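You operate a simulated robot arm through the tools that you are given. There is no shell and no other tool. Be economical: measure what you need, move in short steps, check, and stop when the job is done.

The job below is to be done with a simulated robot arm. You get a single attempt, and the scene is never put back.

JOB
Close the open pot and turn it in under the clear hood.
Fine: free the turntable, turn it one seat either way and lock it again.
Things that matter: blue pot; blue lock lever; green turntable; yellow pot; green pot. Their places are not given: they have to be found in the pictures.

It is judged by the outcome, as a careful person would: the job done as asked, and still so three seconds after it is handed in. It fails if anything else is knocked over, pushed out of place, dropped, spilled or broken.

ROBOT AND FRAMES
A 7-joint arm with a two-finger parallel gripper, fixed in place. Base frame: the origin is at the foot of the arm, x ahead of it, y to its left, z up. Units: mm, rad, N and s.
With the tool pointing down near the work surface it reaches from about 300 to 700 mm from the base axis. Its first joint turns from -1.152 to 1.152 rad. Payload 1.57 kg.
The TCP is the grasp point between the finger pads, 30 mm short of the fingertips. In the tool frame z runs along the fingers and y along their closing line. Largest opening 110 mm; finger width 24, thickness 12; the body of the gripper, 48 by 112 mm, starts 78 mm behind the TCP.
Orientation is that of the tool frame in the base frame, as a unit quaternion [w, x, y, z]. With the fingers straight down and closing along the base's y, the tool's x points along the base's -x, its y along +y and its z along -z.

CONTROLS
- The arm moves only by the tool apply_moves. Its argument "targets" is a list of rows, each a list of 7 numbers: the opening in per cent of the stroke, from 0 (shut) to 100 (fully open), then the shift along the tool's x, y, z in mm, then the turn, a rotation vector about the tool's x, y, z in rad. In form: [[hand, x, y, z, ax, ay, az], ...]. A call has 1 to 12 rows; each row shifts and turns the commanded pose from where the row before left it, along the tool's axes as they then stand. Rows are played at 5 a second. More than 50 mm and 0.15 rad between two rows, or a gripper value outside its range, and nothing of the call is played. A pose out of reach is approached as far as the arm can. The call stops where the force on the tool passes 40 N (or 10 N more than at its start, if that is more) or the arm is blocked; 0.2 s more then pass. Each finger travels about 108 mm/s and halts on what it meets, pressing with about 43 N; the grip force reading is that of the motor and also rises with nothing between the fingers. The clock runs only during rows and for 0.2 s after the last one: add rows that do not move to give the fingers time. It gives the time, the measured TCP pose, the force on the tool (base axes), the opening and the grip force at its end, in the units of the frame above (readings bear some noise).
- Cameras (640 x 400 px; columns grow to the right, rows downward): "scene" is fixed at [151.7, -378.1, 1413.8]; the picture's right is [0.89, -0.45, 0.00], its down [-0.21, -0.42, -0.88] and it looks along [0.39, 0.79, -0.47] (base axes); focal length 286 px, centre (320, 200). "wrist" rides on the gripper at [-36, 0, -80] in the tool frame; the picture's right is [0.00, -1.00, 0.00], its down [0.97, 0.00, -0.24] and it looks along [0.24, 0.00, 0.97] (tool axes); focal length 218 px, centre (320, 200).
- snapshot(camera): a new picture of that camera. It takes no simulated time.
- measure_at(camera, pixels): for up to 12 pixels [column, row] of the newest picture of that camera ("zoom" is the newest enlarged one), the place [x, y, z] in the base frame of the surface seen there, good to about 3 mm. It takes no simulated time.
- close_up(camera, box): a new picture of the part [left, top, right, bottom] of that camera's present view, enlarged. It takes no simulated time.
- close_job(): hands the job in; it is judged then, once.

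Go step by step. Measure first, check grasps and placings, and put right what went wrong. The budget is 80 turns and 38 pictures, counting those below and the enlarged ones. Unless the task says otherwise, let go and move clear before handing in, and close with one line.

The tools are called after "Request:" by a JSON object that holds its "method" and its "body". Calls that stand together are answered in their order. apply_moves: Moves the arm, as the interface text tells. Its arguments: {"type":"object","properties":{"targets":{"type":"array","items":{"type":"array","items":{"type":"number"}}}},"required":["targets"]} The other tools are called the same way: snapshot (camera) takes a picture; measure_at (camera, pixels) gives the place of the surface under pixels of a picture; close_up (camera, box) takes an enlarged picture of a part of a camera's view; close_job () hands the job in.

At the start:

```text
time_s: 0.0
ee_pos: [273.5, 213.5, 1300.5]
tool_rot: [0.001, 0.0, 1.0, 0.0]
wrist_force: [-0.4, 0.0, -0.1]
finger_gap: 110.1
grasp_force: 0.2
```

scene: 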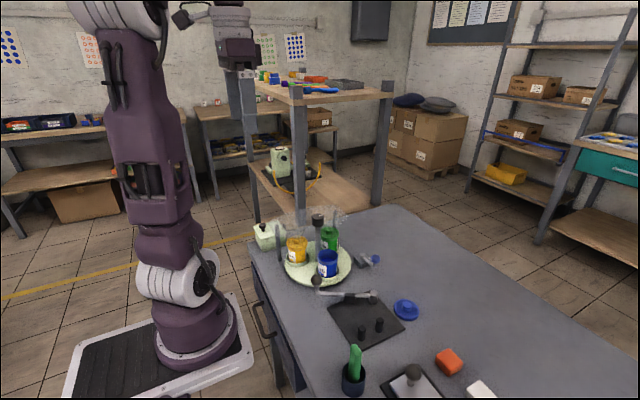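
wrist: 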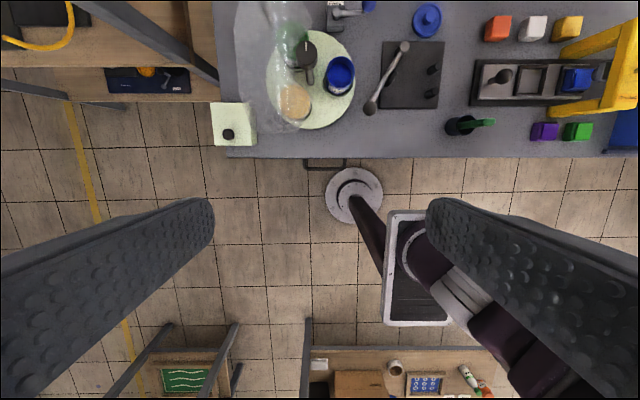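

The pictures show a turntable around scene (318,263) with three pots, a blue lid at (405,309), and a lever with a blue knob near (375,260). I'll take enlarged views first.

Request:
{"method": "close_up", "body": {"camera": "scene", "box": [240, 195, 430, 345]}}

Request:
{"method": "close_up", "body": {"camera": "wrist", "box": [205, 0, 465, 160]}}

```text
2.67 times, centred on (335, 270) of scene
```

zoom: 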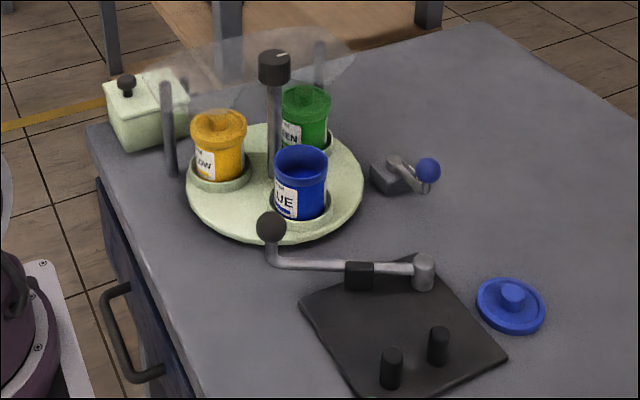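

```text
2.46 times, centred on (335, 80) of wrist
```

zoom: 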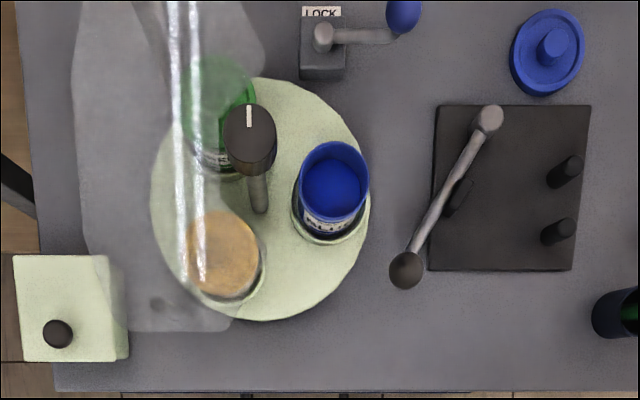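

The blue pot is open at wrist-zoom (333,190), with its lid at (550,50). The lock lever's pivot is at (323,38) and its ball at (403,15), and the turntable's centre knob is at (250,135). I'll measure these now.

Request:
{"method": "measure_at", "body": {"camera": "zoom", "pixels": [[552, 42], [530, 75], [333, 190], [333, 146], [250, 118], [250, 150], [323, 38], [403, 15], [310, 70], [488, 118], [404, 270], [340, 300]]}}

Request:
{"method": "measure_at", "body": {"camera": "scene", "pixels": [[375, 258], [405, 306], [318, 217], [327, 251], [327, 265], [297, 240], [330, 230], [281, 243], [335, 215], [405, 317], [300, 215], [357, 258]]}}

```text
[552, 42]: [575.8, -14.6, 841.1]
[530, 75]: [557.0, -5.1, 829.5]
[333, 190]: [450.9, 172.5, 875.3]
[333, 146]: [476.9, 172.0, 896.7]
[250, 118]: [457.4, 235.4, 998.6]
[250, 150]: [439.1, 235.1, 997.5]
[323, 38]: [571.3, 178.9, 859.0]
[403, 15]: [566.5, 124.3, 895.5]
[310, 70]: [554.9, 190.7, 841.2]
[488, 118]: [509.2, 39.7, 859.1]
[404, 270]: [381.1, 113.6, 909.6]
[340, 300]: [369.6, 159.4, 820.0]
```

```text
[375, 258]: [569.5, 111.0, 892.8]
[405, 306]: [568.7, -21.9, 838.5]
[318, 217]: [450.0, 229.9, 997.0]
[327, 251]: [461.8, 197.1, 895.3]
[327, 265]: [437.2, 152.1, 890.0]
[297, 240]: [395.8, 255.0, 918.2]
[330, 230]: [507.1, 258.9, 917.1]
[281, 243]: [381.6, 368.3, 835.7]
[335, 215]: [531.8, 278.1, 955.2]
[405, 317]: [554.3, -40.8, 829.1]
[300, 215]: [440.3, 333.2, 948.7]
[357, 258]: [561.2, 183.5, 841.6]
```

The work surface is near z 825 and the lid is at about (568,-20). I'll move over the area between the lid and the lever for a better look.

Request:
{"method": "apply_moves", "body": {"targets": [[100, -29, -22, 15, 0, 0, 0], [100, -29, -22, 15, 0, 0, 0], [100, -29, -22, 15, 0, 0, 0], [100, -29, -22, 15, 0, 0, 0], [100, -29, -22, 15, 0, 0, 0], [100, -29, -22, 15, 0, 0, 0], [100, -29, -22, 15, 0, 0, 0], [100, -29, -22, 15, 0, 0, 0], [100, 0, 0, 0, 0, 0, 0]]}}

Request:
{"method": "snapshot", "body": {"camera": "wrist"}}

```text
time_s: 2.0
ee_pos: [506.0, 39.8, 1181.2]
tool_rot: [0.0, 0.0, 1.0, -0.001]
wrist_force: [0.5, -0.1, 0.0]
finger_gap: 110.2
grasp_force: 0.1
```

```text
33 pictures are left
```

wrist: 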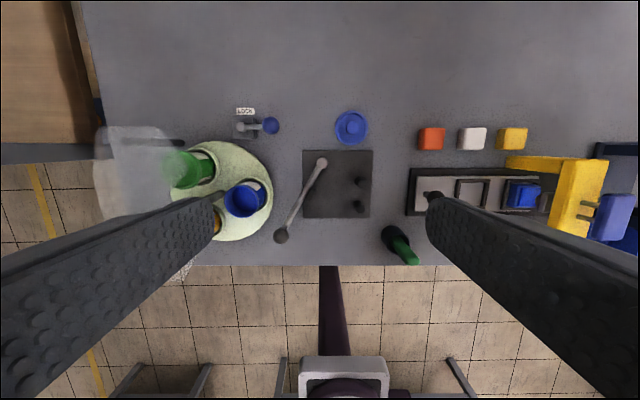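

Request:
{"method": "close_up", "body": {"camera": "wrist", "box": [140, 80, 400, 250]}}

Request:
{"method": "measure_at", "body": {"camera": "wrist", "pixels": [[352, 126], [338, 122], [352, 112], [352, 142], [271, 126], [256, 126], [241, 127], [232, 200], [258, 200], [244, 188], [246, 112], [335, 80]]}}

```text
2.35 times, centred on (270, 165) of wrist
```

zoom: 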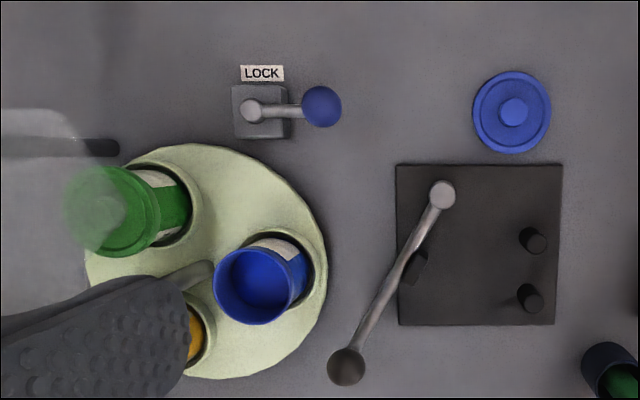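

```text
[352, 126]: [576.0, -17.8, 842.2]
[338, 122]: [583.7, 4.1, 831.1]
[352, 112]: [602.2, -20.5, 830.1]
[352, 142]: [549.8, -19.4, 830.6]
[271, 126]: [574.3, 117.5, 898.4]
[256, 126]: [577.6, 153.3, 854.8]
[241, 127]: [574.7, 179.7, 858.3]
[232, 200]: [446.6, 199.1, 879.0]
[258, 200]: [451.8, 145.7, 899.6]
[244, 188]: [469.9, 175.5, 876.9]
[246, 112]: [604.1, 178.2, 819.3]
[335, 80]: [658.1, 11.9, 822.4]
```

The lid is flat on the table at about (576,-18) with its knob top at z 842. The pot rim is at about z 898. I'll measure the rim and lid edges more finely.

Request:
{"method": "measure_at", "body": {"camera": "zoom", "pixels": [[217, 286], [293, 293], [253, 252], [253, 322], [512, 75], [512, 149], [476, 111], [547, 111], [501, 111], [524, 111], [512, 100], [512, 122]]}}

Request:
{"method": "close_up", "body": {"camera": "scene", "box": [260, 195, 400, 295]}}

```text
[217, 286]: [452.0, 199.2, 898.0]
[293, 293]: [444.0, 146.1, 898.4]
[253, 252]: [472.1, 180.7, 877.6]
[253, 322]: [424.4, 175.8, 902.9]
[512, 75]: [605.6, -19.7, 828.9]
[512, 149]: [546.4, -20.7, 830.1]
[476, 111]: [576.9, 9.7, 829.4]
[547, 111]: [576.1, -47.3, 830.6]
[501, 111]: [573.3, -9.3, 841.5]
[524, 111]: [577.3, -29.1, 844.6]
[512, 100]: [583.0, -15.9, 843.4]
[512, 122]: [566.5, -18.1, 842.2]
```

```text
4.00 times, centred on (330, 245) of scene
```

zoom: 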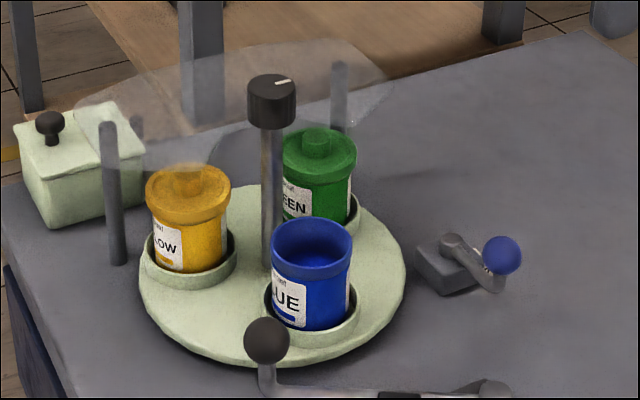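

The lid is centred at about (576,-19) with a 20 mm knob between z 830 and 843. I'll move above it, narrow the fingers and look before going down.

Request:
{"method": "apply_moves", "body": {"targets": [[70, -24, -20, 35, 0, 0, 0], [50, -23, -20, 35, 0, 0, 0], [45, -23, -19, 35, 0, 0, 0], [45, 0, 0, 45, 0, 0, 0], [45, 0, 0, 45, 0, 0, 0], [45, 0, 0, 40, 0, 0, 0], [45, 0, 0, 30, 0, 0, 0], [45, 0, 0, 0, 0, 0, 0]]}}

Request:
{"method": "snapshot", "body": {"camera": "wrist"}}

```text
time_s: 3.8
ee_pos: [573.4, -19.6, 916.1]
tool_rot: [0.0, 0.001, 1.0, 0.001]
wrist_force: [0.2, -0.2, 0.1]
finger_gap: 49.5
grasp_force: 0.0
```

```text
30 pictures are left
```

wrist: 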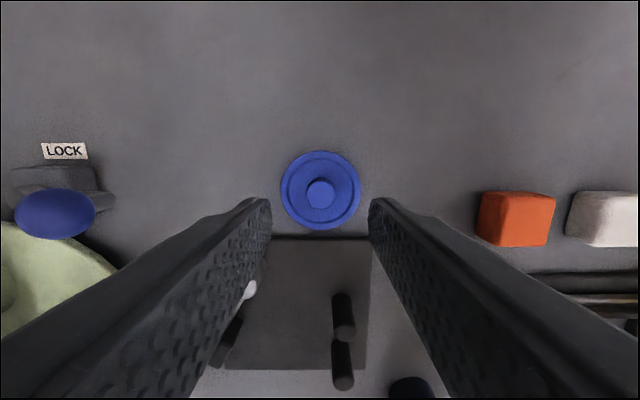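

Request:
{"method": "measure_at", "body": {"camera": "wrist", "pixels": [[321, 181], [321, 204], [310, 192], [332, 192], [320, 152], [320, 228], [282, 190], [359, 190], [295, 165], [225, 345]]}}

```text
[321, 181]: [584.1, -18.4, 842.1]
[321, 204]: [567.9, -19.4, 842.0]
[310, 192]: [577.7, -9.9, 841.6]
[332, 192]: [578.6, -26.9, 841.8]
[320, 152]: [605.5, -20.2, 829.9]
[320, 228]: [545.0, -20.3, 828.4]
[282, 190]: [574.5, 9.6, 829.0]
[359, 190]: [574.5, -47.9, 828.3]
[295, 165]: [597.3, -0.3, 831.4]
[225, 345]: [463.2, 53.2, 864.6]
```

The knob centre is at (576,-19), so I'll shift 2.5 mm ahead, go down until the fingertips are at about z 833, and close.

Request:
{"method": "apply_moves", "body": {"targets": [[45, -2.5, 0.5, 25, 0, 0, 0], [45, 0, 0, 28, 0, 0, 0], [45, 0, 0, 0, 0, 0, 0], [10, 0, 0, 0, 0, 0, 0], [10, 0, 0, 0, 0, 0, 0], [10, 0, 0, 0, 0, 0, 0]]}}

```text
time_s: 5.2
ee_pos: [577.6, -18.8, 861.2]
tool_rot: [0.001, 0.0, 1.0, 0.0]
wrist_force: [0.3, -0.1, -0.1]
finger_gap: 15.0
grasp_force: 31.3
```

The fingers stopped at 15 mm with 31 N, which means the knob is held. I'll lift and check.

Request:
{"method": "apply_moves", "body": {"targets": [[0, 0, 0, 0, 0, 0, 0], [0, 0, 0, -20, 0, 0, 0], [0, 0, 0, -40, 0, 0, 0], [0, 0, 0, -45, 0, 0, 0], [0, 0, 0, -45, 0, 0, 0], [0, 0, 0, 0, 0, 0, 0]]}}

Request:
{"method": "snapshot", "body": {"camera": "wrist"}}

```text
time_s: 6.6
ee_pos: [577.3, -20.8, 1012.6]
tool_rot: [0.0, 0.001, 1.0, 0.0]
wrist_force: [-0.5, 0.2, -0.1]
finger_gap: 14.9
grasp_force: 30.7
```

```text
29 pictures are left
```

wrist: 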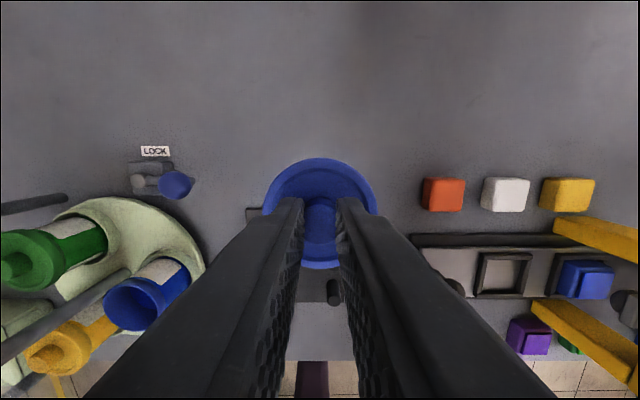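

The lid hangs level in the grip. The open rim is visible at (132,305), so I'll measure it, along with the held lid.

Request:
{"method": "measure_at", "body": {"camera": "wrist", "pixels": [[105, 296], [160, 305], [130, 329], [133, 282], [152, 287], [112, 322], [150, 326], [320, 160], [267, 200], [375, 200], [320, 265], [68, 325]]}}

Request:
{"method": "close_up", "body": {"camera": "wrist", "box": [60, 240, 220, 340]}}

```text
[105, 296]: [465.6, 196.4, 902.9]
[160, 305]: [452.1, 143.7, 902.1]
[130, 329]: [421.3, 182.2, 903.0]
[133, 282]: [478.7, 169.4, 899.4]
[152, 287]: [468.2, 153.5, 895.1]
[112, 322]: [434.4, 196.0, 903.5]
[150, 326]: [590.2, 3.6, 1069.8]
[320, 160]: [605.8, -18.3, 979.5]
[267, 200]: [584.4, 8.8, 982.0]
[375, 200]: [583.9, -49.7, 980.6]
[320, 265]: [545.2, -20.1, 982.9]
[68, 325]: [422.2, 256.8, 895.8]
```

```text
4.00 times, centred on (140, 290) of wrist
```

zoom: 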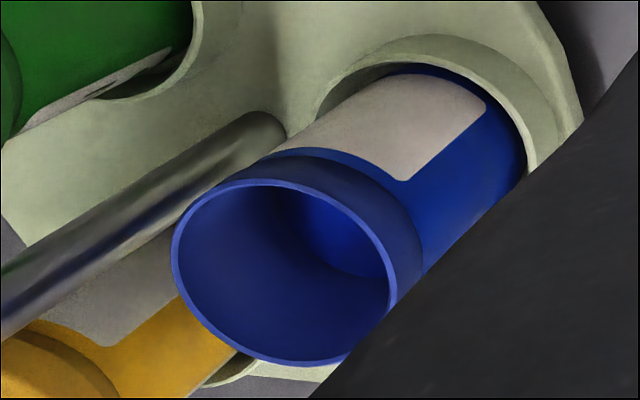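

Request:
{"method": "measure_at", "body": {"camera": "zoom", "pixels": [[176, 245], [200, 200], [250, 182], [310, 192], [350, 213], [380, 250], [393, 295], [345, 357], [290, 362], [240, 342], [200, 308], [182, 278]]}}

```text
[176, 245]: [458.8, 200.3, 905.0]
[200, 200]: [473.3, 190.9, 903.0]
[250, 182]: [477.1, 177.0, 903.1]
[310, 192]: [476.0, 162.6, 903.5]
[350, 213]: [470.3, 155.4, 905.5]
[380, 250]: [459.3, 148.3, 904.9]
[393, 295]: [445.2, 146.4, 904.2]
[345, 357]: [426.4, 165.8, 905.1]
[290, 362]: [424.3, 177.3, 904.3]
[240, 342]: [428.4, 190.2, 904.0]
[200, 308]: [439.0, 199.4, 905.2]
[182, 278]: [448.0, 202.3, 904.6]
```

The rim fits a circle centred at (451,174) with its top at z 904, and the held lid's skirt bottom is about 41 mm below the TCP. I'll carry it above the pot.

Request:
{"method": "apply_moves", "body": {"targets": [[0, 20.9, 32.4, 0, 0, 0, 0], [0, 20.9, 32.4, 0, 0, 0, 0], [0, 20.9, 32.4, 0, 0, 0, 0], [0, 20.9, 32.4, 0, 0, 0, 0], [0, 20.9, 32.4, 0, 0, 0, 0], [0, 20.9, 32.4, 0, 0, 0, 0], [0, 0, 0, 25, 0, 0, 0], [0, 0, 0, 15, 0, 0, 0], [0, 0, 0, 0, 0, 0, 0], [0, 0, 0, 0, 0, 0, 0]]}}

Request:
{"method": "snapshot", "body": {"camera": "wrist"}}

Request:
{"method": "close_up", "body": {"camera": "scene", "box": [260, 195, 400, 295]}}

```text
time_s: 8.8
ee_pos: [451.1, 175.5, 973.2]
tool_rot: [0.0, -0.001, 1.0, 0.0]
wrist_force: [0.3, -1.0, -0.2]
finger_gap: 14.8
grasp_force: 30.6
```

```text
27 pictures are left
```

wrist: 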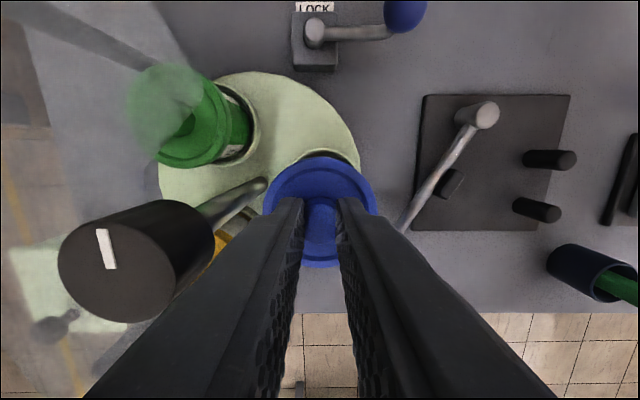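

```text
4.00 times, centred on (330, 245) of scene
```

zoom: 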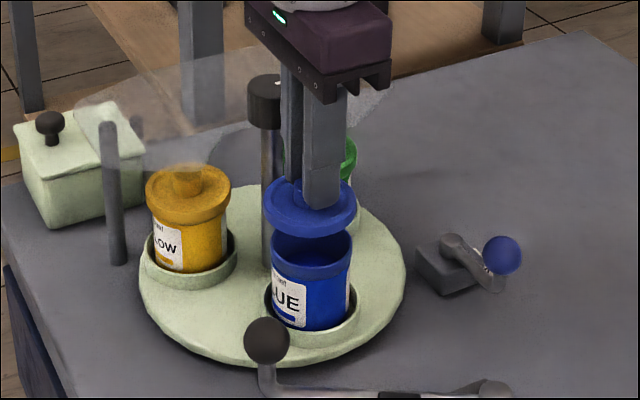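

Request:
{"method": "measure_at", "body": {"camera": "wrist", "pixels": [[320, 158], [266, 195], [374, 195], [320, 264], [285, 170], [357, 170], [105, 250], [205, 110], [200, 300], [130, 215]]}}

Request:
{"method": "measure_at", "body": {"camera": "zoom", "pixels": [[310, 235], [272, 245], [350, 240], [310, 263], [268, 210], [354, 205]]}}

```text
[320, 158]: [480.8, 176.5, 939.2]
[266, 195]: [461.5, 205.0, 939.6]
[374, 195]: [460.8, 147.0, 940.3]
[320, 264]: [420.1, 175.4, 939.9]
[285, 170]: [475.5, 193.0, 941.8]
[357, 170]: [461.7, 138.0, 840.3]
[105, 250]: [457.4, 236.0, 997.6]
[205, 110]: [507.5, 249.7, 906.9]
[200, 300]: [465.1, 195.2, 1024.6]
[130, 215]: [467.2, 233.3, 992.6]
```

```text
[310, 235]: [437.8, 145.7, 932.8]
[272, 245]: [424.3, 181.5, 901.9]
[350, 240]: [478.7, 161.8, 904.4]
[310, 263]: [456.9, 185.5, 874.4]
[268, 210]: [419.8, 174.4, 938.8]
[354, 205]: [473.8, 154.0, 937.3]
```

The lid is centred at (450.5,176) and the rim at (450.8,174). I'll shift -1.8 mm in y and lower it in small steps, watching the force.

Request:
{"method": "apply_moves", "body": {"targets": [[0, 0, -1.8, 10, 0, 0, 0], [0, 0, 0, 10, 0, 0, 0], [0, 0, 0, 4, 0, 0, 0], [0, 0, 0, 2, 0, 0, 0], [0, 0, 0, 0, 0, 0, 0]]}}

Request:
{"method": "close_up", "body": {"camera": "scene", "box": [290, 220, 370, 290]}}

```text
time_s: 10.0
ee_pos: [452.9, 171.7, 946.0]
tool_rot: [-0.001, 0.0, 1.0, 0.0]
wrist_force: [0.7, -0.3, 0.0]
finger_gap: 14.8
grasp_force: 31.3
```

```text
5.71 times, centred on (330, 255) of scene
```

zoom: 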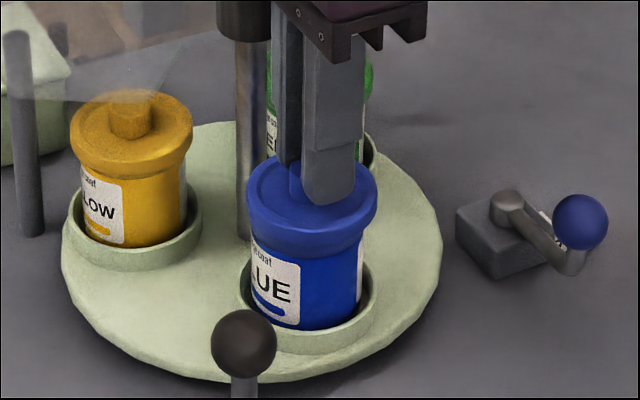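

The lid is just about at the rim with no contact force yet. I'll go down further in small steps.

Request:
{"method": "apply_moves", "body": {"targets": [[0, 0, 0, 1.5, 0, 0, 0], [0, 0, 0, 1.5, 0, 0, 0], [0, 0, 0, 0, 0, 0, 0]]}}

```text
time_s: 10.8
ee_pos: [453.3, 170.8, 944.4]
tool_rot: [0.0, 0.0, 1.0, 0.0]
wrist_force: [-1.6, -2.7, 10.4]
finger_gap: 15.3
grasp_force: 30.9
```

There is 10 N of contact. I'll compare this lid's height and centring with the green one.

Request:
{"method": "snapshot", "body": {"camera": "wrist"}}

Request:
{"method": "close_up", "body": {"camera": "scene", "box": [290, 220, 370, 290]}}

Request:
{"method": "measure_at", "body": {"camera": "zoom", "pixels": [[105, 130], [160, 140], [268, 195], [350, 215], [312, 232], [268, 215], [90, 140], [130, 110]]}}

Request:
{"method": "measure_at", "body": {"camera": "wrist", "pixels": [[320, 160], [268, 195], [373, 195], [320, 262], [285, 172], [200, 90], [175, 135]]}}

```text
24 pictures are left
```

wrist: 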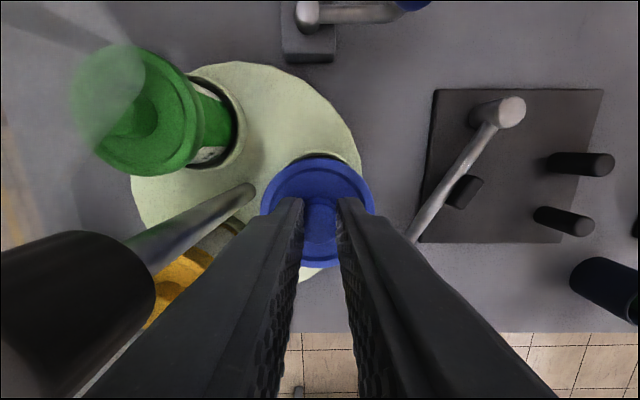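

```text
5.71 times, centred on (330, 255) of scene
```

zoom: 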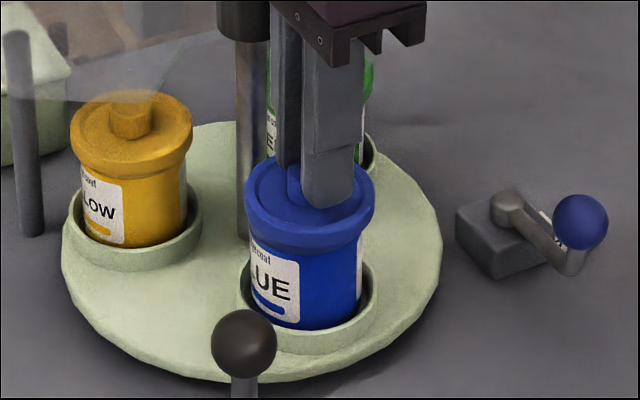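

```text
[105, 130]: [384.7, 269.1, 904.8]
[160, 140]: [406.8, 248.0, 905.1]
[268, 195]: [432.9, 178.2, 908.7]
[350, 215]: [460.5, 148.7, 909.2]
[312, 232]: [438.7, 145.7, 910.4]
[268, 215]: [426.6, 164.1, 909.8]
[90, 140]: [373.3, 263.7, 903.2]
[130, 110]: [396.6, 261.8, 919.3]
```

```text
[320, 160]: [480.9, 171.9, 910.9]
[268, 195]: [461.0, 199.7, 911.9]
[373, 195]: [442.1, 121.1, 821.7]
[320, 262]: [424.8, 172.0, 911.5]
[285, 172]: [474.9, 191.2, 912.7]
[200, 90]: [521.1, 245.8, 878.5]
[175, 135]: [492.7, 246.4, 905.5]
```

The blue lid's top is at z 911 against 905 on the yellow pot, so it is resting on the rim about 2 mm too far in -y. I'll lift a little, shift and press again.

Request:
{"method": "apply_moves", "body": {"targets": [[0, 0, 0, -3, 0, 0, 0], [0, 1, 2.2, 0, 0, 0, 0], [0, 0, 0, 2, 0, 0, 0], [0, 0, 0, 1.5, 0, 0, 0], [0, 0, 0, 1.5, 0, 0, 0], [0, 0, 0, 0, 0, 0, 0]]}}

```text
time_s: 12.2
ee_pos: [451.3, 173.5, 940.9]
tool_rot: [0.0, 0.001, 1.0, 0.0]
wrist_force: [-0.5, -0.1, 0.3]
finger_gap: 14.7
grasp_force: 31.0
```

It is lower now (TCP z 941) with no force, so the lid has entered. I'll continue down to contact.

Request:
{"method": "apply_moves", "body": {"targets": [[0, 0, 0, 1.5, 0, 0, 0], [0, 0, 0, 1.5, 0, 0, 0], [0, 0, 0, 1, 0, 0, 0], [0, 0, 0, 0, 0, 0, 0]]}}

```text
time_s: 13.2
ee_pos: [452.0, 173.5, 937.8]
tool_rot: [0.001, 0.0, 1.0, 0.001]
wrist_force: [2.4, 1.1, 32.5]
finger_gap: 15.1
grasp_force: 31.0
```

There is 32 N at a lid top of about 905, level with the others, so it is seated. I'll ease off, release and rise.

Request:
{"method": "apply_moves", "body": {"targets": [[0, 0, 0, -1.5, 0, 0, 0], [30, 0, 0, 0, 0, 0, 0], [30, 0, 0, 0, 0, 0, 0], [30, 0, 0, -15, 0, 0, 0], [30, 0, 0, -40, 0, 0, 0], [30, 0, -10, -45, 0, 0, 0], [30, 0, -30, -30, 0, 0, 0], [30, 0, 0, 0, 0, 0, 0]]}}

Request:
{"method": "snapshot", "body": {"camera": "wrist"}}

Request:
{"method": "close_up", "body": {"camera": "scene", "box": [260, 195, 400, 295]}}

Request:
{"method": "measure_at", "body": {"camera": "zoom", "pixels": [[280, 215], [340, 225], [311, 240], [160, 190], [310, 222]]}}

```text
time_s: 15.0
ee_pos: [450.0, 133.2, 1066.0]
tool_rot: [0.001, 0.0, 1.0, 0.0]
wrist_force: [-1.0, -0.3, -0.1]
finger_gap: 32.8
grasp_force: 0.1
```

```text
22 pictures are left
```

wrist: 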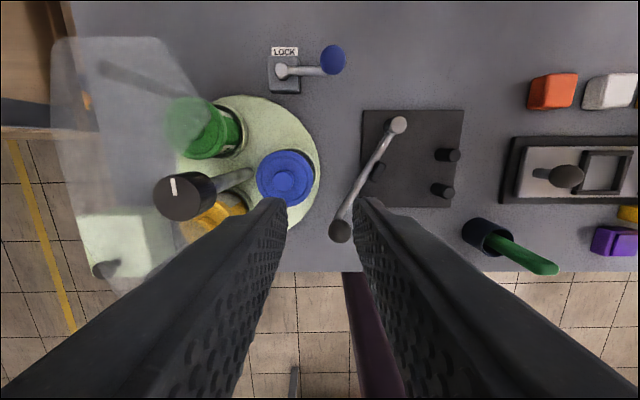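

```text
4.00 times, centred on (330, 245) of scene
```

zoom: 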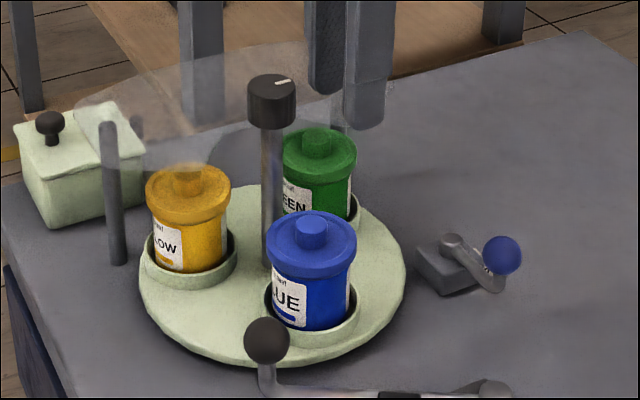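

```text
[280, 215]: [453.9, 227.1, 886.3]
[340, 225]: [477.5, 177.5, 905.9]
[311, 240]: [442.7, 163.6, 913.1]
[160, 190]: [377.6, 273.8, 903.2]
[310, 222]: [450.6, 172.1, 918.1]
```

The lid is closed; its knob top is at z 918, matching the yellow pot. Next I'll look at the lock lever from above.

Request:
{"method": "apply_moves", "body": {"targets": [[60, -35, 3, 16, 0, 0, 0], [60, -35, 3, 16, 0, 0, 0], [60, -35, 3, 16, 0, 0, 0], [60, -35, 3, 16, 0, 0, 0], [60, 0, 0, 0, 0, 0, 0]]}}

Request:
{"method": "close_up", "body": {"camera": "wrist", "box": [200, 80, 440, 260]}}

Request:
{"method": "close_up", "body": {"camera": "scene", "box": [345, 240, 395, 275]}}

```text
time_s: 16.2
ee_pos: [591.6, 145.2, 1004.8]
tool_rot: [0.0, 0.0, 1.0, 0.0]
wrist_force: [-0.3, 0.5, -0.1]
finger_gap: 65.9
grasp_force: 0.1
```

```text
2.22 times, centred on (320, 170) of wrist
```

zoom: 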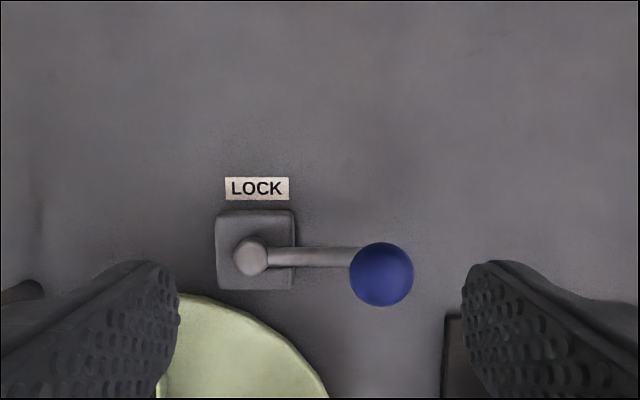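

```text
11.43 times, centred on (370, 258) of scene
```

zoom: 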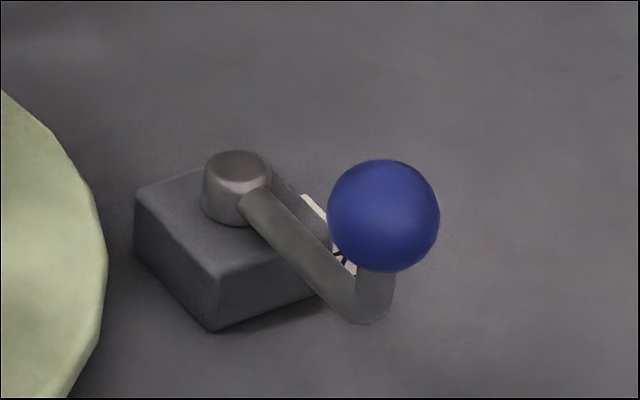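

The lever swings about a vertical pivot at (576,179) and its ball is centred at about (576,118.5,886). I'll lower over the ball and grip it, keeping the fingertips above the arm.

Request:
{"method": "apply_moves", "body": {"targets": [[45, 15.6, -26.7, 0, 0, 0, 0], [45, 0, 0, 40, 0, 0, 0], [45, 0, 0, 35, 0, 0, 0], [45, 0, 0, 27, 0, 0, 0], [45, 0, 0, 0, 0, 0, 0]]}}

Request:
{"method": "snapshot", "body": {"camera": "wrist"}}

```text
time_s: 17.4
ee_pos: [574.6, 119.4, 900.5]
tool_rot: [0.001, 0.0, 1.0, 0.001]
wrist_force: [0.2, 0.8, 0.3]
finger_gap: 49.8
grasp_force: 0.0
```

```text
18 pictures are left
```

wrist: 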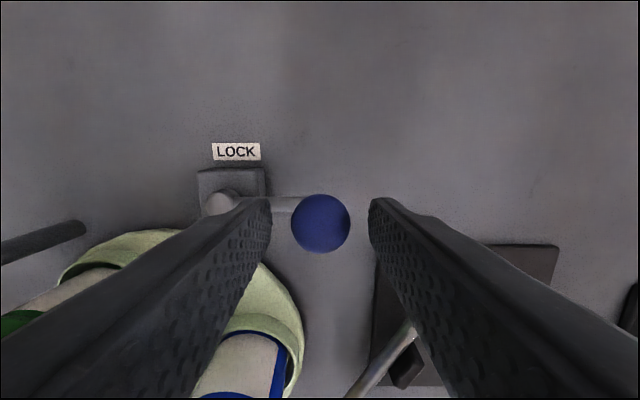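

The ball sits centred between the fingers. I'll close on it and test a small swing toward +x.

Request:
{"method": "apply_moves", "body": {"targets": [[5, 0, 0, 0, 0, 0, 0], [5, 0, 0, 0, 0, 0, 0], [5, 0, 0, 0, 0, 0, 0], [5, -3, 0, 0, 0, 0, 0], [5, -3, 0, 0, 0, 0, 0], [5, 0, 0, 0, 0, 0, 0]]}}

```text
time_s: 18.8
ee_pos: [579.5, 121.4, 902.3]
tool_rot: [-0.002, 0.0, 1.0, -0.001]
wrist_force: [-25.8, -0.4, -12.0]
finger_gap: 27.0
grasp_force: 37.8
```

There is 26 N of resistance after a few millimetres, which looks like a stop that way. I'll go back and test toward -x.

Request:
{"method": "apply_moves", "body": {"targets": [[5, 3, 0, 0, 0, 0, 0], [5, 3, 0, 0, 0, 0, 0], [5, 3, 0, 0, 0, 0, 0], [5, 3, 0, 0, 0, 0, 0], [5, 0, 0, 0, 0, 0, 0]]}}

```text
time_s: 20.0
ee_pos: [570.2, 120.0, 903.8]
tool_rot: [0.002, 0.0, 1.0, 0.001]
wrist_force: [6.3, 7.0, 1.8]
finger_gap: 26.8
grasp_force: 37.2
```

Moving toward -x gives only 6 N, so the lever moves that way. I'll continue along the arc about the pivot, turning the tool with it.

Request:
{"method": "apply_moves", "body": {"targets": [[5, 7.8, 0.8, 0, 0, 0, 0.13], [5, 7.8, 0.5, 0, 0, 0, 0.13], [5, 7.8, 0.5, 0, 0, 0, 0.13], [5, 0, 0, 0, 0, 0, 0]]}}

Request:
{"method": "close_up", "body": {"camera": "scene", "box": [300, 215, 400, 285]}}

```text
time_s: 21.0
ee_pos: [548.1, 127.0, 904.0]
tool_rot: [0.002, 0.194, 0.981, 0.002]
wrist_force: [14.8, 25.2, 12.4]
finger_gap: 26.6
grasp_force: 38.1
```

```text
5.71 times, centred on (350, 250) of scene
```

zoom: 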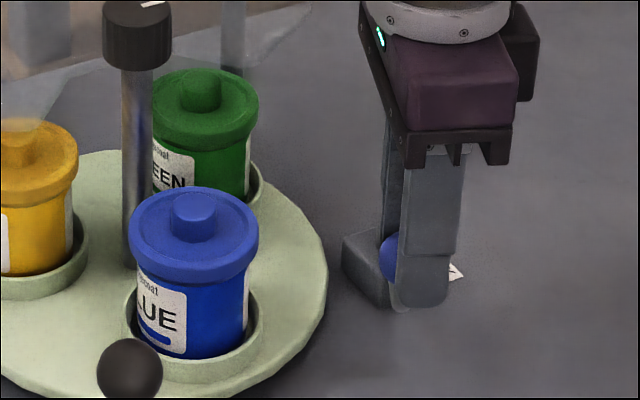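

The force is almost purely radial toward the pivot, about 29 N, so the lever swings freely and my arc is a bit too wide. I'll move inward by 3 mm and continue.

Request:
{"method": "apply_moves", "body": {"targets": [[5, 0, 3, 0, 0, 0, 0], [5, 7.5, 0.7, 0, 0, 0, 0.13], [5, 7.5, 0.7, 0, 0, 0, 0.13], [5, 0, 0, 0, 0, 0, 0]]}}

```text
time_s: 22.0
ee_pos: [536.7, 134.6, 901.7]
tool_rot: [0.001, 0.321, 0.947, 0.0]
wrist_force: [9.3, 11.6, 25.0]
finger_gap: 26.6
grasp_force: 37.7
```

Request:
{"method": "apply_moves", "body": {"targets": [[5, 0, 1, -1.5, 0, 0, 0], [5, 7.5, 0.7, 0, 0, 0, 0.13], [5, 7.5, 0.7, 0, 0, 0, 0.13], [5, 0, 0, 0, 0, 0, 0]]}}

```text
time_s: 23.0
ee_pos: [526.0, 144.9, 903.9]
tool_rot: [0.002, 0.44, 0.898, 0.001]
wrist_force: [22.8, 1.5, 2.2]
finger_gap: 27.0
grasp_force: 37.8
```

Request:
{"method": "apply_moves", "body": {"targets": [[5, 0, 1.5, 0, 0, 0, 0], [5, 7.5, 0.8, 0, 0, 0, 0.13], [5, 7.5, 0.8, 0, 0, 0, 0.13], [5, 0, 0, 0, 0, 0, 0]]}}

Request:
{"method": "close_up", "body": {"camera": "scene", "box": [300, 215, 400, 285]}}

```text
time_s: 24.0
ee_pos: [517.5, 158.5, 904.3]
tool_rot: [-0.001, 0.553, 0.833, -0.002]
wrist_force: [-0.3, 0.6, -0.5]
finger_gap: 5.5
grasp_force: 0.0
```

```text
5.71 times, centred on (350, 250) of scene
```

zoom: 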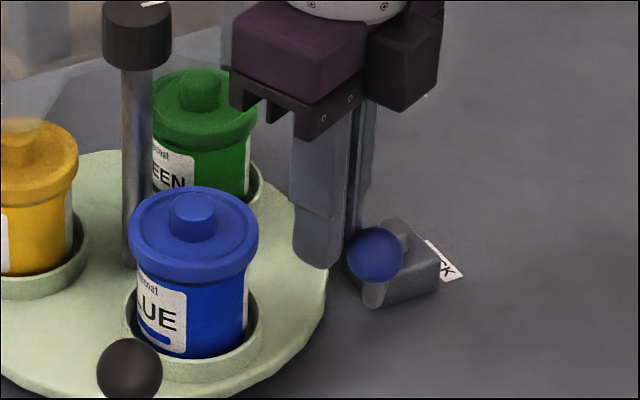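

The grip slipped off the ball, and the lever stayed swung round. I'll rise straight up and measure its angle.

Request:
{"method": "apply_moves", "body": {"targets": [[5, 0, 0, -30, 0, 0, 0], [5, 0, 0, -45, 0, 0, 0], [40, 0, 0, -45, 0, 0, 0], [40, -20, 0, 0, 0, 0, -0.14], [40, -20, 0, 0, 0, 0, -0.14], [40, -20, 0, 0, 0, 0, -0.14], [40, 0, 0, 0, 0, 0, -0.14], [40, 0, 0, 0, 0, 0, -0.14], [40, 0, 0, 0, 0, 0, -0.14], [40, 0, 0, 0, 0, 0, -0.14], [40, 0, 0, 0, 0, 0, -0.14], [40, 0, 0, 0, 0, 0, -0.05]]}}

Request:
{"method": "snapshot", "body": {"camera": "wrist"}}

```text
time_s: 26.6
ee_pos: [551.1, 110.4, 1024.2]
tool_rot: [0.0, -0.002, 1.0, 0.0]
wrist_force: [-1.6, 0.2, 0.2]
finger_gap: 43.9
grasp_force: 0.1
```

```text
15 pictures are left
```

wrist: 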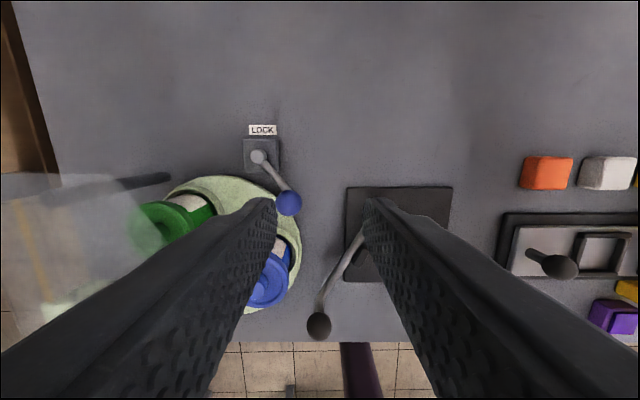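

Request:
{"method": "measure_at", "body": {"camera": "wrist", "pixels": [[289, 198], [289, 204], [259, 156], [275, 178], [268, 280], [210, 185], [70, 200], [150, 178], [60, 240], [100, 230]]}}

Request:
{"method": "measure_at", "body": {"camera": "zoom", "pixels": [[375, 255], [398, 228], [30, 50], [250, 30], [20, 110], [232, 90]]}}

```text
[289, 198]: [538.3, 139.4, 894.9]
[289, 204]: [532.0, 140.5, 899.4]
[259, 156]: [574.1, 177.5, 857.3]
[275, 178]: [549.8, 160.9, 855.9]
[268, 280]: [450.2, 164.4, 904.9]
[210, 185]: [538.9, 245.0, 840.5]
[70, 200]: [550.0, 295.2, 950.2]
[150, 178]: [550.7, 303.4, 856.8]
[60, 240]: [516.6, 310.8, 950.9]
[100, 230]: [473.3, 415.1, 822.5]
```

```text
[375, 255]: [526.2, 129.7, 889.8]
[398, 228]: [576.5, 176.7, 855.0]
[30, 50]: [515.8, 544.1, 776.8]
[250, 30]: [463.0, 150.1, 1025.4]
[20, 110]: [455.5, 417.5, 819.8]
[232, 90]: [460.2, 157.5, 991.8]
```

The ball is now at about (533,139), around 45° round. I'll check whether that is the stop by pushing the ball on with closed fingers.

Request:
{"method": "apply_moves", "body": {"targets": [[0, -4, 2, 20, 0, 0, 0.135], [0, 0, 0, 20, 0, 0, 0.135], [0, 0, 0, 20, 0, 0, 0.135], [0, 0, 0, 20, 0, 0, 0.135], [0, 0, 0, 20, 0, 0, 0.135], [0, 0, 0, 20, 0, 0, 0.135], [0, 0, 0, 0, 0, 0, 0], [0, 5, 0, 0, 0, 0, 0], [0, 5, 0, 0, 0, 0, 0], [0, 4, 0, 0, 0, 0, 0], [0, 3, 0, 0, 0, 0, 0]]}}

```text
time_s: 29.0
ee_pos: [543.3, 120.1, 903.6]
tool_rot: [0.003, 0.395, 0.919, 0.0]
wrist_force: [14.1, -13.0, -4.0]
finger_gap: 0.0
grasp_force: 21.4
```

Request:
{"method": "apply_moves", "body": {"targets": [[0, 2, 0, 0, 0, 0, 0], [0, 2, 0, 0, 0, 0, 0], [0, 0, 0, 0, 0, 0, 0]]}}

```text
time_s: 29.5
ee_pos: [543.0, 121.0, 905.2]
tool_rot: [0.005, 0.396, 0.918, -0.002]
wrist_force: [5.6, -7.7, -0.5]
finger_gap: 0.0
grasp_force: 21.3
stopped in row 2: the force on the tool passed its limit (the readings are from after the stop); the commanded pose is now the measured one
```

The lever is blocked there, so that is the unlocked stop at about 45°. I'll back off, rise clear, and turn the hand so it starts at about -60° for the knob.

Request:
{"method": "apply_moves", "body": {"targets": [[0, -8, 0, 0, 0, 0, 0], [0, 0, 0, -45, 0, 0, -0.14], [20, 0, 0, -45, 0, 0, -0.14], [50, 0, 0, -45, 0, 0, -0.14], [50, 0, 0, 0, 0, 0, -0.14], [50, 0, 0, 0, 0, 0, -0.14], [50, 0, 0, 0, 0, 0, -0.13], [50, 0, 0, 0, 0, 0, 0]]}}

Request:
{"method": "close_up", "body": {"camera": "scene", "box": [260, 195, 400, 295]}}

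Request:
{"method": "measure_at", "body": {"camera": "zoom", "pixels": [[252, 85], [272, 82], [292, 85], [272, 105], [272, 125], [255, 115], [291, 118], [340, 65], [345, 60], [108, 130], [136, 125], [272, 150]]}}

```text
time_s: 31.3
ee_pos: [546.8, 118.7, 1038.1]
tool_rot: [0.002, -0.009, 1.0, -0.003]
wrist_force: [0.4, -0.1, 1.1]
finger_gap: 54.8
grasp_force: 0.1
```

```text
4.00 times, centred on (330, 245) of scene
```

zoom: 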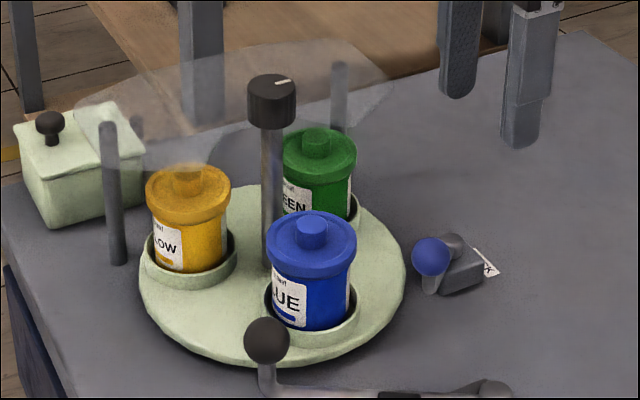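

```text
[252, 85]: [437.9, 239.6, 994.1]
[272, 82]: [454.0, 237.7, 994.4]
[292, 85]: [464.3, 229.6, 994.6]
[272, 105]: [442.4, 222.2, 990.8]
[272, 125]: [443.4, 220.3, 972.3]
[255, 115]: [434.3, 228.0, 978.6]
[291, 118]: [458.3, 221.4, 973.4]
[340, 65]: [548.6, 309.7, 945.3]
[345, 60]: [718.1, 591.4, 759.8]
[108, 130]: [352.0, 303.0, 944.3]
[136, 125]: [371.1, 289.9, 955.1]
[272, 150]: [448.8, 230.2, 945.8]
```

The knob spans z 970–995 at about (450,234). I'll move over it at height and check from the wrist camera.

Request:
{"method": "apply_moves", "body": {"targets": [[50, 0, 0, -30, 0, 0, 0], [60, 24, 29, -10, 0, 0, 0], [60, 24, 29, 0, 0, 0, 0], [60, 24, 29, 0, 0, 0, 0], [60, 24, 28, 0, 0, 0, 0], [60, 0, 0, 0, 0, 0, 0]]}}

Request:
{"method": "snapshot", "body": {"camera": "wrist"}}

```text
time_s: 32.7
ee_pos: [450.0, 229.8, 1081.9]
tool_rot: [0.002, -0.008, 1.0, -0.003]
wrist_force: [0.7, 0.2, -0.5]
finger_gap: 66.2
grasp_force: 0.1
```

```text
13 pictures are left
```

wrist: 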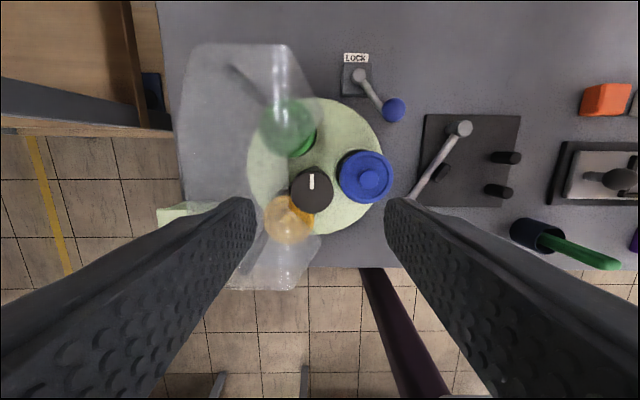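

Request:
{"method": "measure_at", "body": {"camera": "wrist", "pixels": [[292, 190], [332, 190], [312, 170], [312, 209], [311, 181], [300, 175], [285, 60], [300, 110], [318, 250], [276, 190], [368, 178], [390, 108]]}}

```text
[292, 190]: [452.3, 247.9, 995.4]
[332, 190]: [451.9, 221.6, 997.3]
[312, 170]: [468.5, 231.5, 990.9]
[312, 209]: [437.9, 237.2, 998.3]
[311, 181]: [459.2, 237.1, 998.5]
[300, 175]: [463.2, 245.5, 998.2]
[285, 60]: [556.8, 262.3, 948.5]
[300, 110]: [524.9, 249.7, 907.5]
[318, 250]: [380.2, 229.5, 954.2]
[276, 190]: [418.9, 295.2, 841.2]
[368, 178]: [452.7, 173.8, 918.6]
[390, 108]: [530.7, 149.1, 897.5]
```

The knob's centre is (452,235) with a radius of about 16. I'll align, turn the hand to -60°, and lower it.

Request:
{"method": "apply_moves", "body": {"targets": [[60, -2, 5, 0, 0, 0, 0], [60, 0, 0, 0, 0, 0, -0.135], [60, 0, 0, 0, 0, 0, -0.135], [60, 0, 0, 0, 0, 0, -0.135], [60, 0, 0, 0, 0, 0, -0.135], [60, 0, 0, 0, 0, 0, -0.135], [60, 0, 0, 0, 0, 0, -0.135], [60, 0, 0, 0, 0, 0, -0.135], [60, 0, 0, 0, 0, 0, -0.135], [60, 0, 0, 0, 0, 0, 0]]}}

```text
time_s: 34.9
ee_pos: [450.0, 235.3, 1078.7]
tool_rot: [0.001, -0.522, 0.853, -0.003]
wrist_force: [0.5, 1.1, -0.2]
finger_gap: 66.1
grasp_force: 0.0
```

Request:
{"method": "apply_moves", "body": {"targets": [[60, -0.7, -1.3, 40, 0, 0, 0], [60, 0, 0, 30, 0, 0, 0], [60, 0, 0, 14, 0, 0, 0], [60, 0, 0, 0, 0, 0, 0], [20, 0, 0, 0, 0, 0, 0], [20, 0, 0, 0, 0, 0, 0], [20, 0, 0, 0, 0, 0, 0]]}}

```text
time_s: 36.5
ee_pos: [451.2, 235.3, 996.0]
tool_rot: [0.0, -0.521, 0.853, -0.004]
wrist_force: [-11.3, 5.0, -3.3]
finger_gap: 33.5
grasp_force: 41.5
```

The knob is held at 33.5 mm. I'll relieve the small side load and make a first small turn as a test.

Request:
{"method": "apply_moves", "body": {"targets": [[20, 0, 1, 0, 0, 0, 0], [10, 0, 0, 0, 0, 0, 0.07], [10, 0, 0, 0, 0, 0, 0.07], [10, 0, 0, 0, 0, 0, 0.07], [10, 0, 0, 0, 0, 0, 0]]}}

Request:
{"method": "close_up", "body": {"camera": "scene", "box": [260, 195, 400, 295]}}

```text
time_s: 37.7
ee_pos: [450.0, 234.8, 994.3]
tool_rot: [0.002, -0.429, 0.903, -0.003]
wrist_force: [-26.5, 5.8, 23.7]
finger_gap: 33.7
grasp_force: 41.3
```

```text
4.00 times, centred on (330, 245) of scene
```

zoom: 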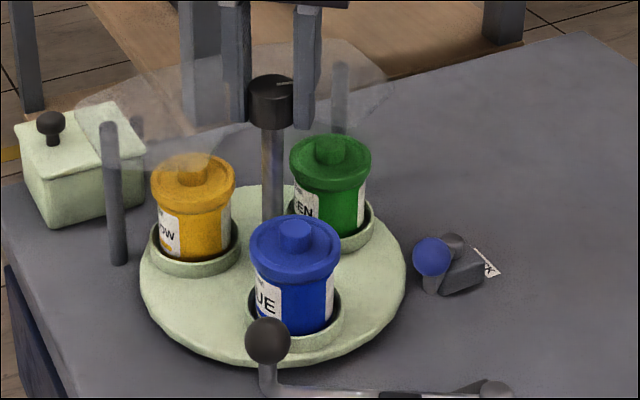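

The turntable turns with the knob. I'll relieve the side and down load, then keep turning.

Request:
{"method": "apply_moves", "body": {"targets": [[10, 0.9, 1.2, -1, 0, 0, 0], [10, 0, 0, 0, 0, 0, 0.1], [10, 0, 0, 0, 0, 0, 0.1], [10, 0, 0, 0, 0, 0, 0.1], [10, 0, 0, 0, 0, 0, 0]]}}

```text
time_s: 38.9
ee_pos: [450.0, 234.4, 995.2]
tool_rot: [0.002, -0.288, 0.958, -0.003]
wrist_force: [-13.1, 12.3, -12.4]
finger_gap: 33.7
grasp_force: 41.6
```

Request:
{"method": "apply_moves", "body": {"targets": [[10, 0.2, 1, 0.4, 0, 0, 0], [10, 0, 0, 0, 0, 0, 0.1], [10, 0, 0, 0, 0, 0, 0.1], [10, 0, 0, 0, 0, 0, 0.1], [10, 0, 0, 0, 0, 0, 0.1], [10, 0, 0, 0, 0, 0, 0]]}}

```text
time_s: 40.3
ee_pos: [450.0, 234.7, 995.5]
tool_rot: [0.003, -0.091, 0.996, -0.004]
wrist_force: [-7.1, -8.2, -13.1]
finger_gap: 33.6
grasp_force: 41.6
```

Request:
{"method": "apply_moves", "body": {"targets": [[10, 0.4, -0.5, 0.5, 0, 0, 0], [10, 0, 0, 0, 0, 0, 0.1], [10, 0, 0, 0, 0, 0, 0.1], [10, 0, 0, 0, 0, 0, 0.1], [10, 0, 0, 0, 0, 0, 0.1], [10, 0, 0, 0, 0, 0, 0.1], [10, 0, 0, 0, 0, 0, 0]]}}

```text
time_s: 41.9
ee_pos: [449.6, 235.8, 994.6]
tool_rot: [0.005, 0.158, 0.987, -0.001]
wrist_force: [13.8, -14.4, 10.7]
finger_gap: 33.6
grasp_force: 41.6
```

Request:
{"method": "apply_moves", "body": {"targets": [[10, -0.9, -0.4, -0.5, 0, 0, 0], [10, 0, 0, 0, 0, 0, 0.1], [10, 0, 0, 0, 0, 0, 0.1], [10, 0, 0, 0, 0, 0, 0.1], [10, 0, 0, 0, 0, 0, 0.1], [10, 0, 0, 0, 0, 0, 0.1], [10, 0, 0, 0, 0, 0, 0.1], [10, 0, 0, 0, 0, 0, 0]]}}

Request:
{"method": "snapshot", "body": {"camera": "wrist"}}

Request:
{"method": "close_up", "body": {"camera": "scene", "box": [260, 195, 400, 295]}}

```text
time_s: 43.7
ee_pos: [448.9, 235.3, 995.4]
tool_rot: [0.004, 0.442, 0.897, -0.001]
wrist_force: [4.0, -6.6, 27.0]
finger_gap: 33.4
grasp_force: 41.6
```

```text
11 pictures are left
```

wrist: 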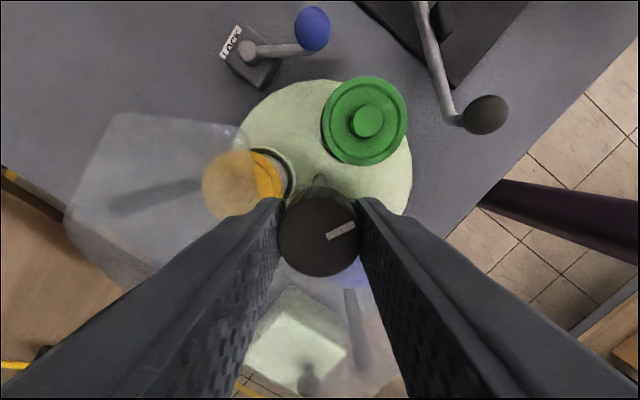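

```text
4.00 times, centred on (330, 245) of scene
```

zoom: 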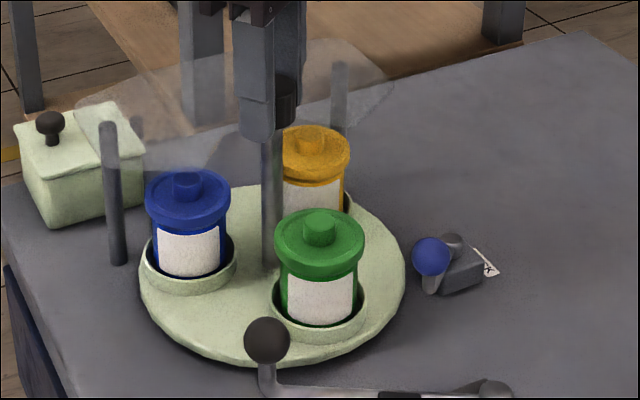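

The pots are nearly one seat round. I'll measure the green pot's position against the original blue position to find the residual angle.

Request:
{"method": "measure_at", "body": {"camera": "zoom", "pixels": [[320, 222], [187, 178], [307, 132], [311, 215]]}}

Request:
{"method": "measure_at", "body": {"camera": "wrist", "pixels": [[368, 120], [336, 120], [400, 120], [366, 80], [366, 160]]}}

```text
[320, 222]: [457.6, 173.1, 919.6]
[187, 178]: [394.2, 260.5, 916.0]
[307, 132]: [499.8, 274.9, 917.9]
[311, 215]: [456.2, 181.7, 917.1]
```

```text
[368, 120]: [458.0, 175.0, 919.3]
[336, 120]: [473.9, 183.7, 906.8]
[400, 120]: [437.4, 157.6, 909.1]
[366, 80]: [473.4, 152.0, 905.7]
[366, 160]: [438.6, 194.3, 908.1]
```

The green pot sits about 5–6 mm short, which is about 0.09 rad. I'll turn the rest.

Request:
{"method": "apply_moves", "body": {"targets": [[10, 0, 0, -1, 0, 0, 0.045], [10, 0, 0, 0, 0, 0, 0.04], [10, 0, 0, 0, 0, 0, 0], [10, 0, 0, 0, 0, 0, 0]]}}

Request:
{"method": "close_up", "body": {"camera": "scene", "box": [260, 195, 400, 295]}}

Request:
{"method": "measure_at", "body": {"camera": "zoom", "pixels": [[311, 222], [316, 224], [187, 178], [307, 132]]}}

```text
time_s: 44.7
ee_pos: [450.1, 234.6, 995.3]
tool_rot: [0.004, 0.479, 0.878, -0.002]
wrist_force: [10.5, -0.8, 2.5]
finger_gap: 34.0
grasp_force: 41.2
```

```text
4.00 times, centred on (330, 245) of scene
```

zoom: 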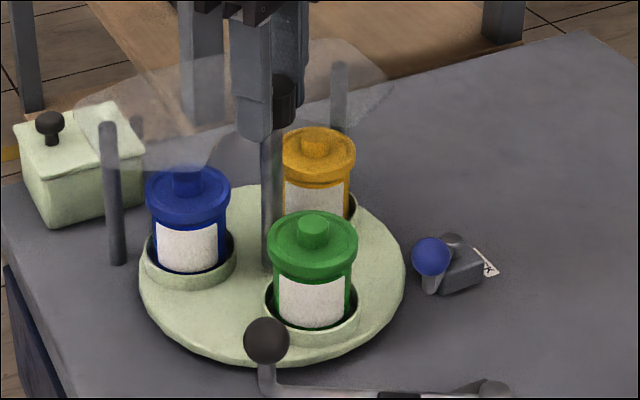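

```text
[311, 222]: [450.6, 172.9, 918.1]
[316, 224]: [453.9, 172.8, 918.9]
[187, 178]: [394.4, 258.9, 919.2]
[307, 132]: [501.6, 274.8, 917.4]
```

The green pot's outline (267–358) now matches where blue stood (266–356), with 2.097 rad turned in total. I'll release the knob gently and rise.

Request:
{"method": "apply_moves", "body": {"targets": [[10, -0.3, 0.5, 0, 0, 0, 0], [40, 0, 0, 0, 0, 0, 0], [60, 0, 0, 0, 0, 0, 0], [60, 0, 0, 0, 0, 0, 0], [60, 0, 0, -40, 0, 0, 0], [60, 0, 0, -45, 0, 0, 0], [60, 0, 0, 0, 0, 0, 0]]}}

Request:
{"method": "close_up", "body": {"camera": "scene", "box": [260, 195, 400, 295]}}

Request:
{"method": "measure_at", "body": {"camera": "zoom", "pixels": [[311, 222], [431, 250], [431, 257], [453, 240]]}}

```text
time_s: 46.3
ee_pos: [449.8, 235.1, 1080.8]
tool_rot: [0.004, 0.479, 0.878, -0.001]
wrist_force: [-0.1, -0.4, 0.5]
finger_gap: 66.0
grasp_force: 0.0
```

```text
4.00 times, centred on (330, 245) of scene
```

zoom: 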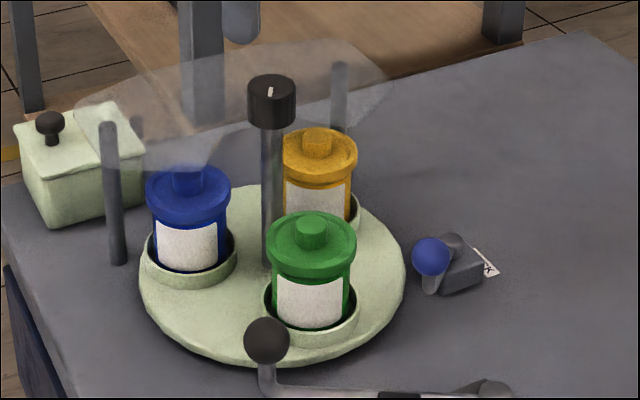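

```text
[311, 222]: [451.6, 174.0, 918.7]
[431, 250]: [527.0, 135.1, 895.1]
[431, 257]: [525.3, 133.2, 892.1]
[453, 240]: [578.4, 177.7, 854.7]
```

Everything stayed put on release. To relock, I'll bring the closed fingers behind the ball, which is at about (532,141), on the table side at about (512,164).

Request:
{"method": "apply_moves", "body": {"targets": [[0, -31.2, 4.8, 0, 0, 0, 0], [0, -31.2, 4.8, 0, 0, 0, 0], [0, -31.2, 4.8, 0, 0, 0, 0], [0, 0, 0, 0, 0, 0, -0.14], [0, 0, 0, 40, 0, 0, 0], [0, 0, 0, 0, 0, 0, 0]]}}

Request:
{"method": "snapshot", "body": {"camera": "wrist"}}

```text
time_s: 47.7
ee_pos: [510.8, 164.7, 1042.6]
tool_rot: [0.005, 0.416, 0.909, -0.002]
wrist_force: [-0.5, 0.0, 0.0]
finger_gap: 0.0
grasp_force: 21.2
```

```text
7 pictures are left
```

wrist: 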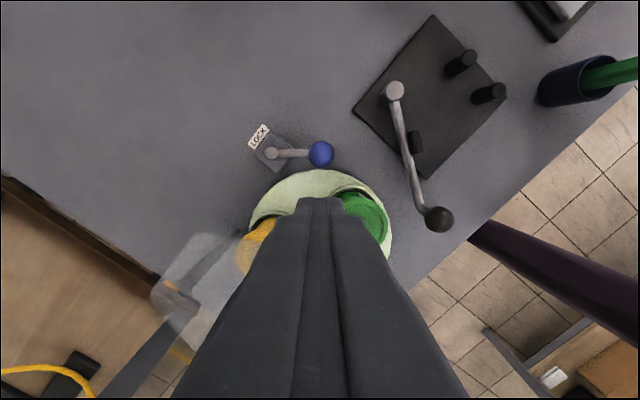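

The ball is straight ahead of the fingers at (320,154), and the green pot is clear by about 14 mm. I'll lower to ball height.

Request:
{"method": "apply_moves", "body": {"targets": [[0, 0, 0, 45, 0, 0, 0], [0, 0, 0, 45, 0, 0, 0], [0, 0, 0, 30, 0, 0, 0], [0, 0, 0, 17, 0, 0, 0], [0, 0, 0, 0, 0, 0, 0], [0, -4, 0, 0, 0, 0, 0], [0, -4, 0, 0, 0, 0, 0], [0, 0, 0, 0, 0, 0, 0]]}}

```text
time_s: 49.5
ee_pos: [518.2, 157.7, 906.0]
tool_rot: [0.004, 0.416, 0.909, -0.001]
wrist_force: [-0.9, 0.4, -0.2]
finger_gap: 0.1
grasp_force: 21.5
```

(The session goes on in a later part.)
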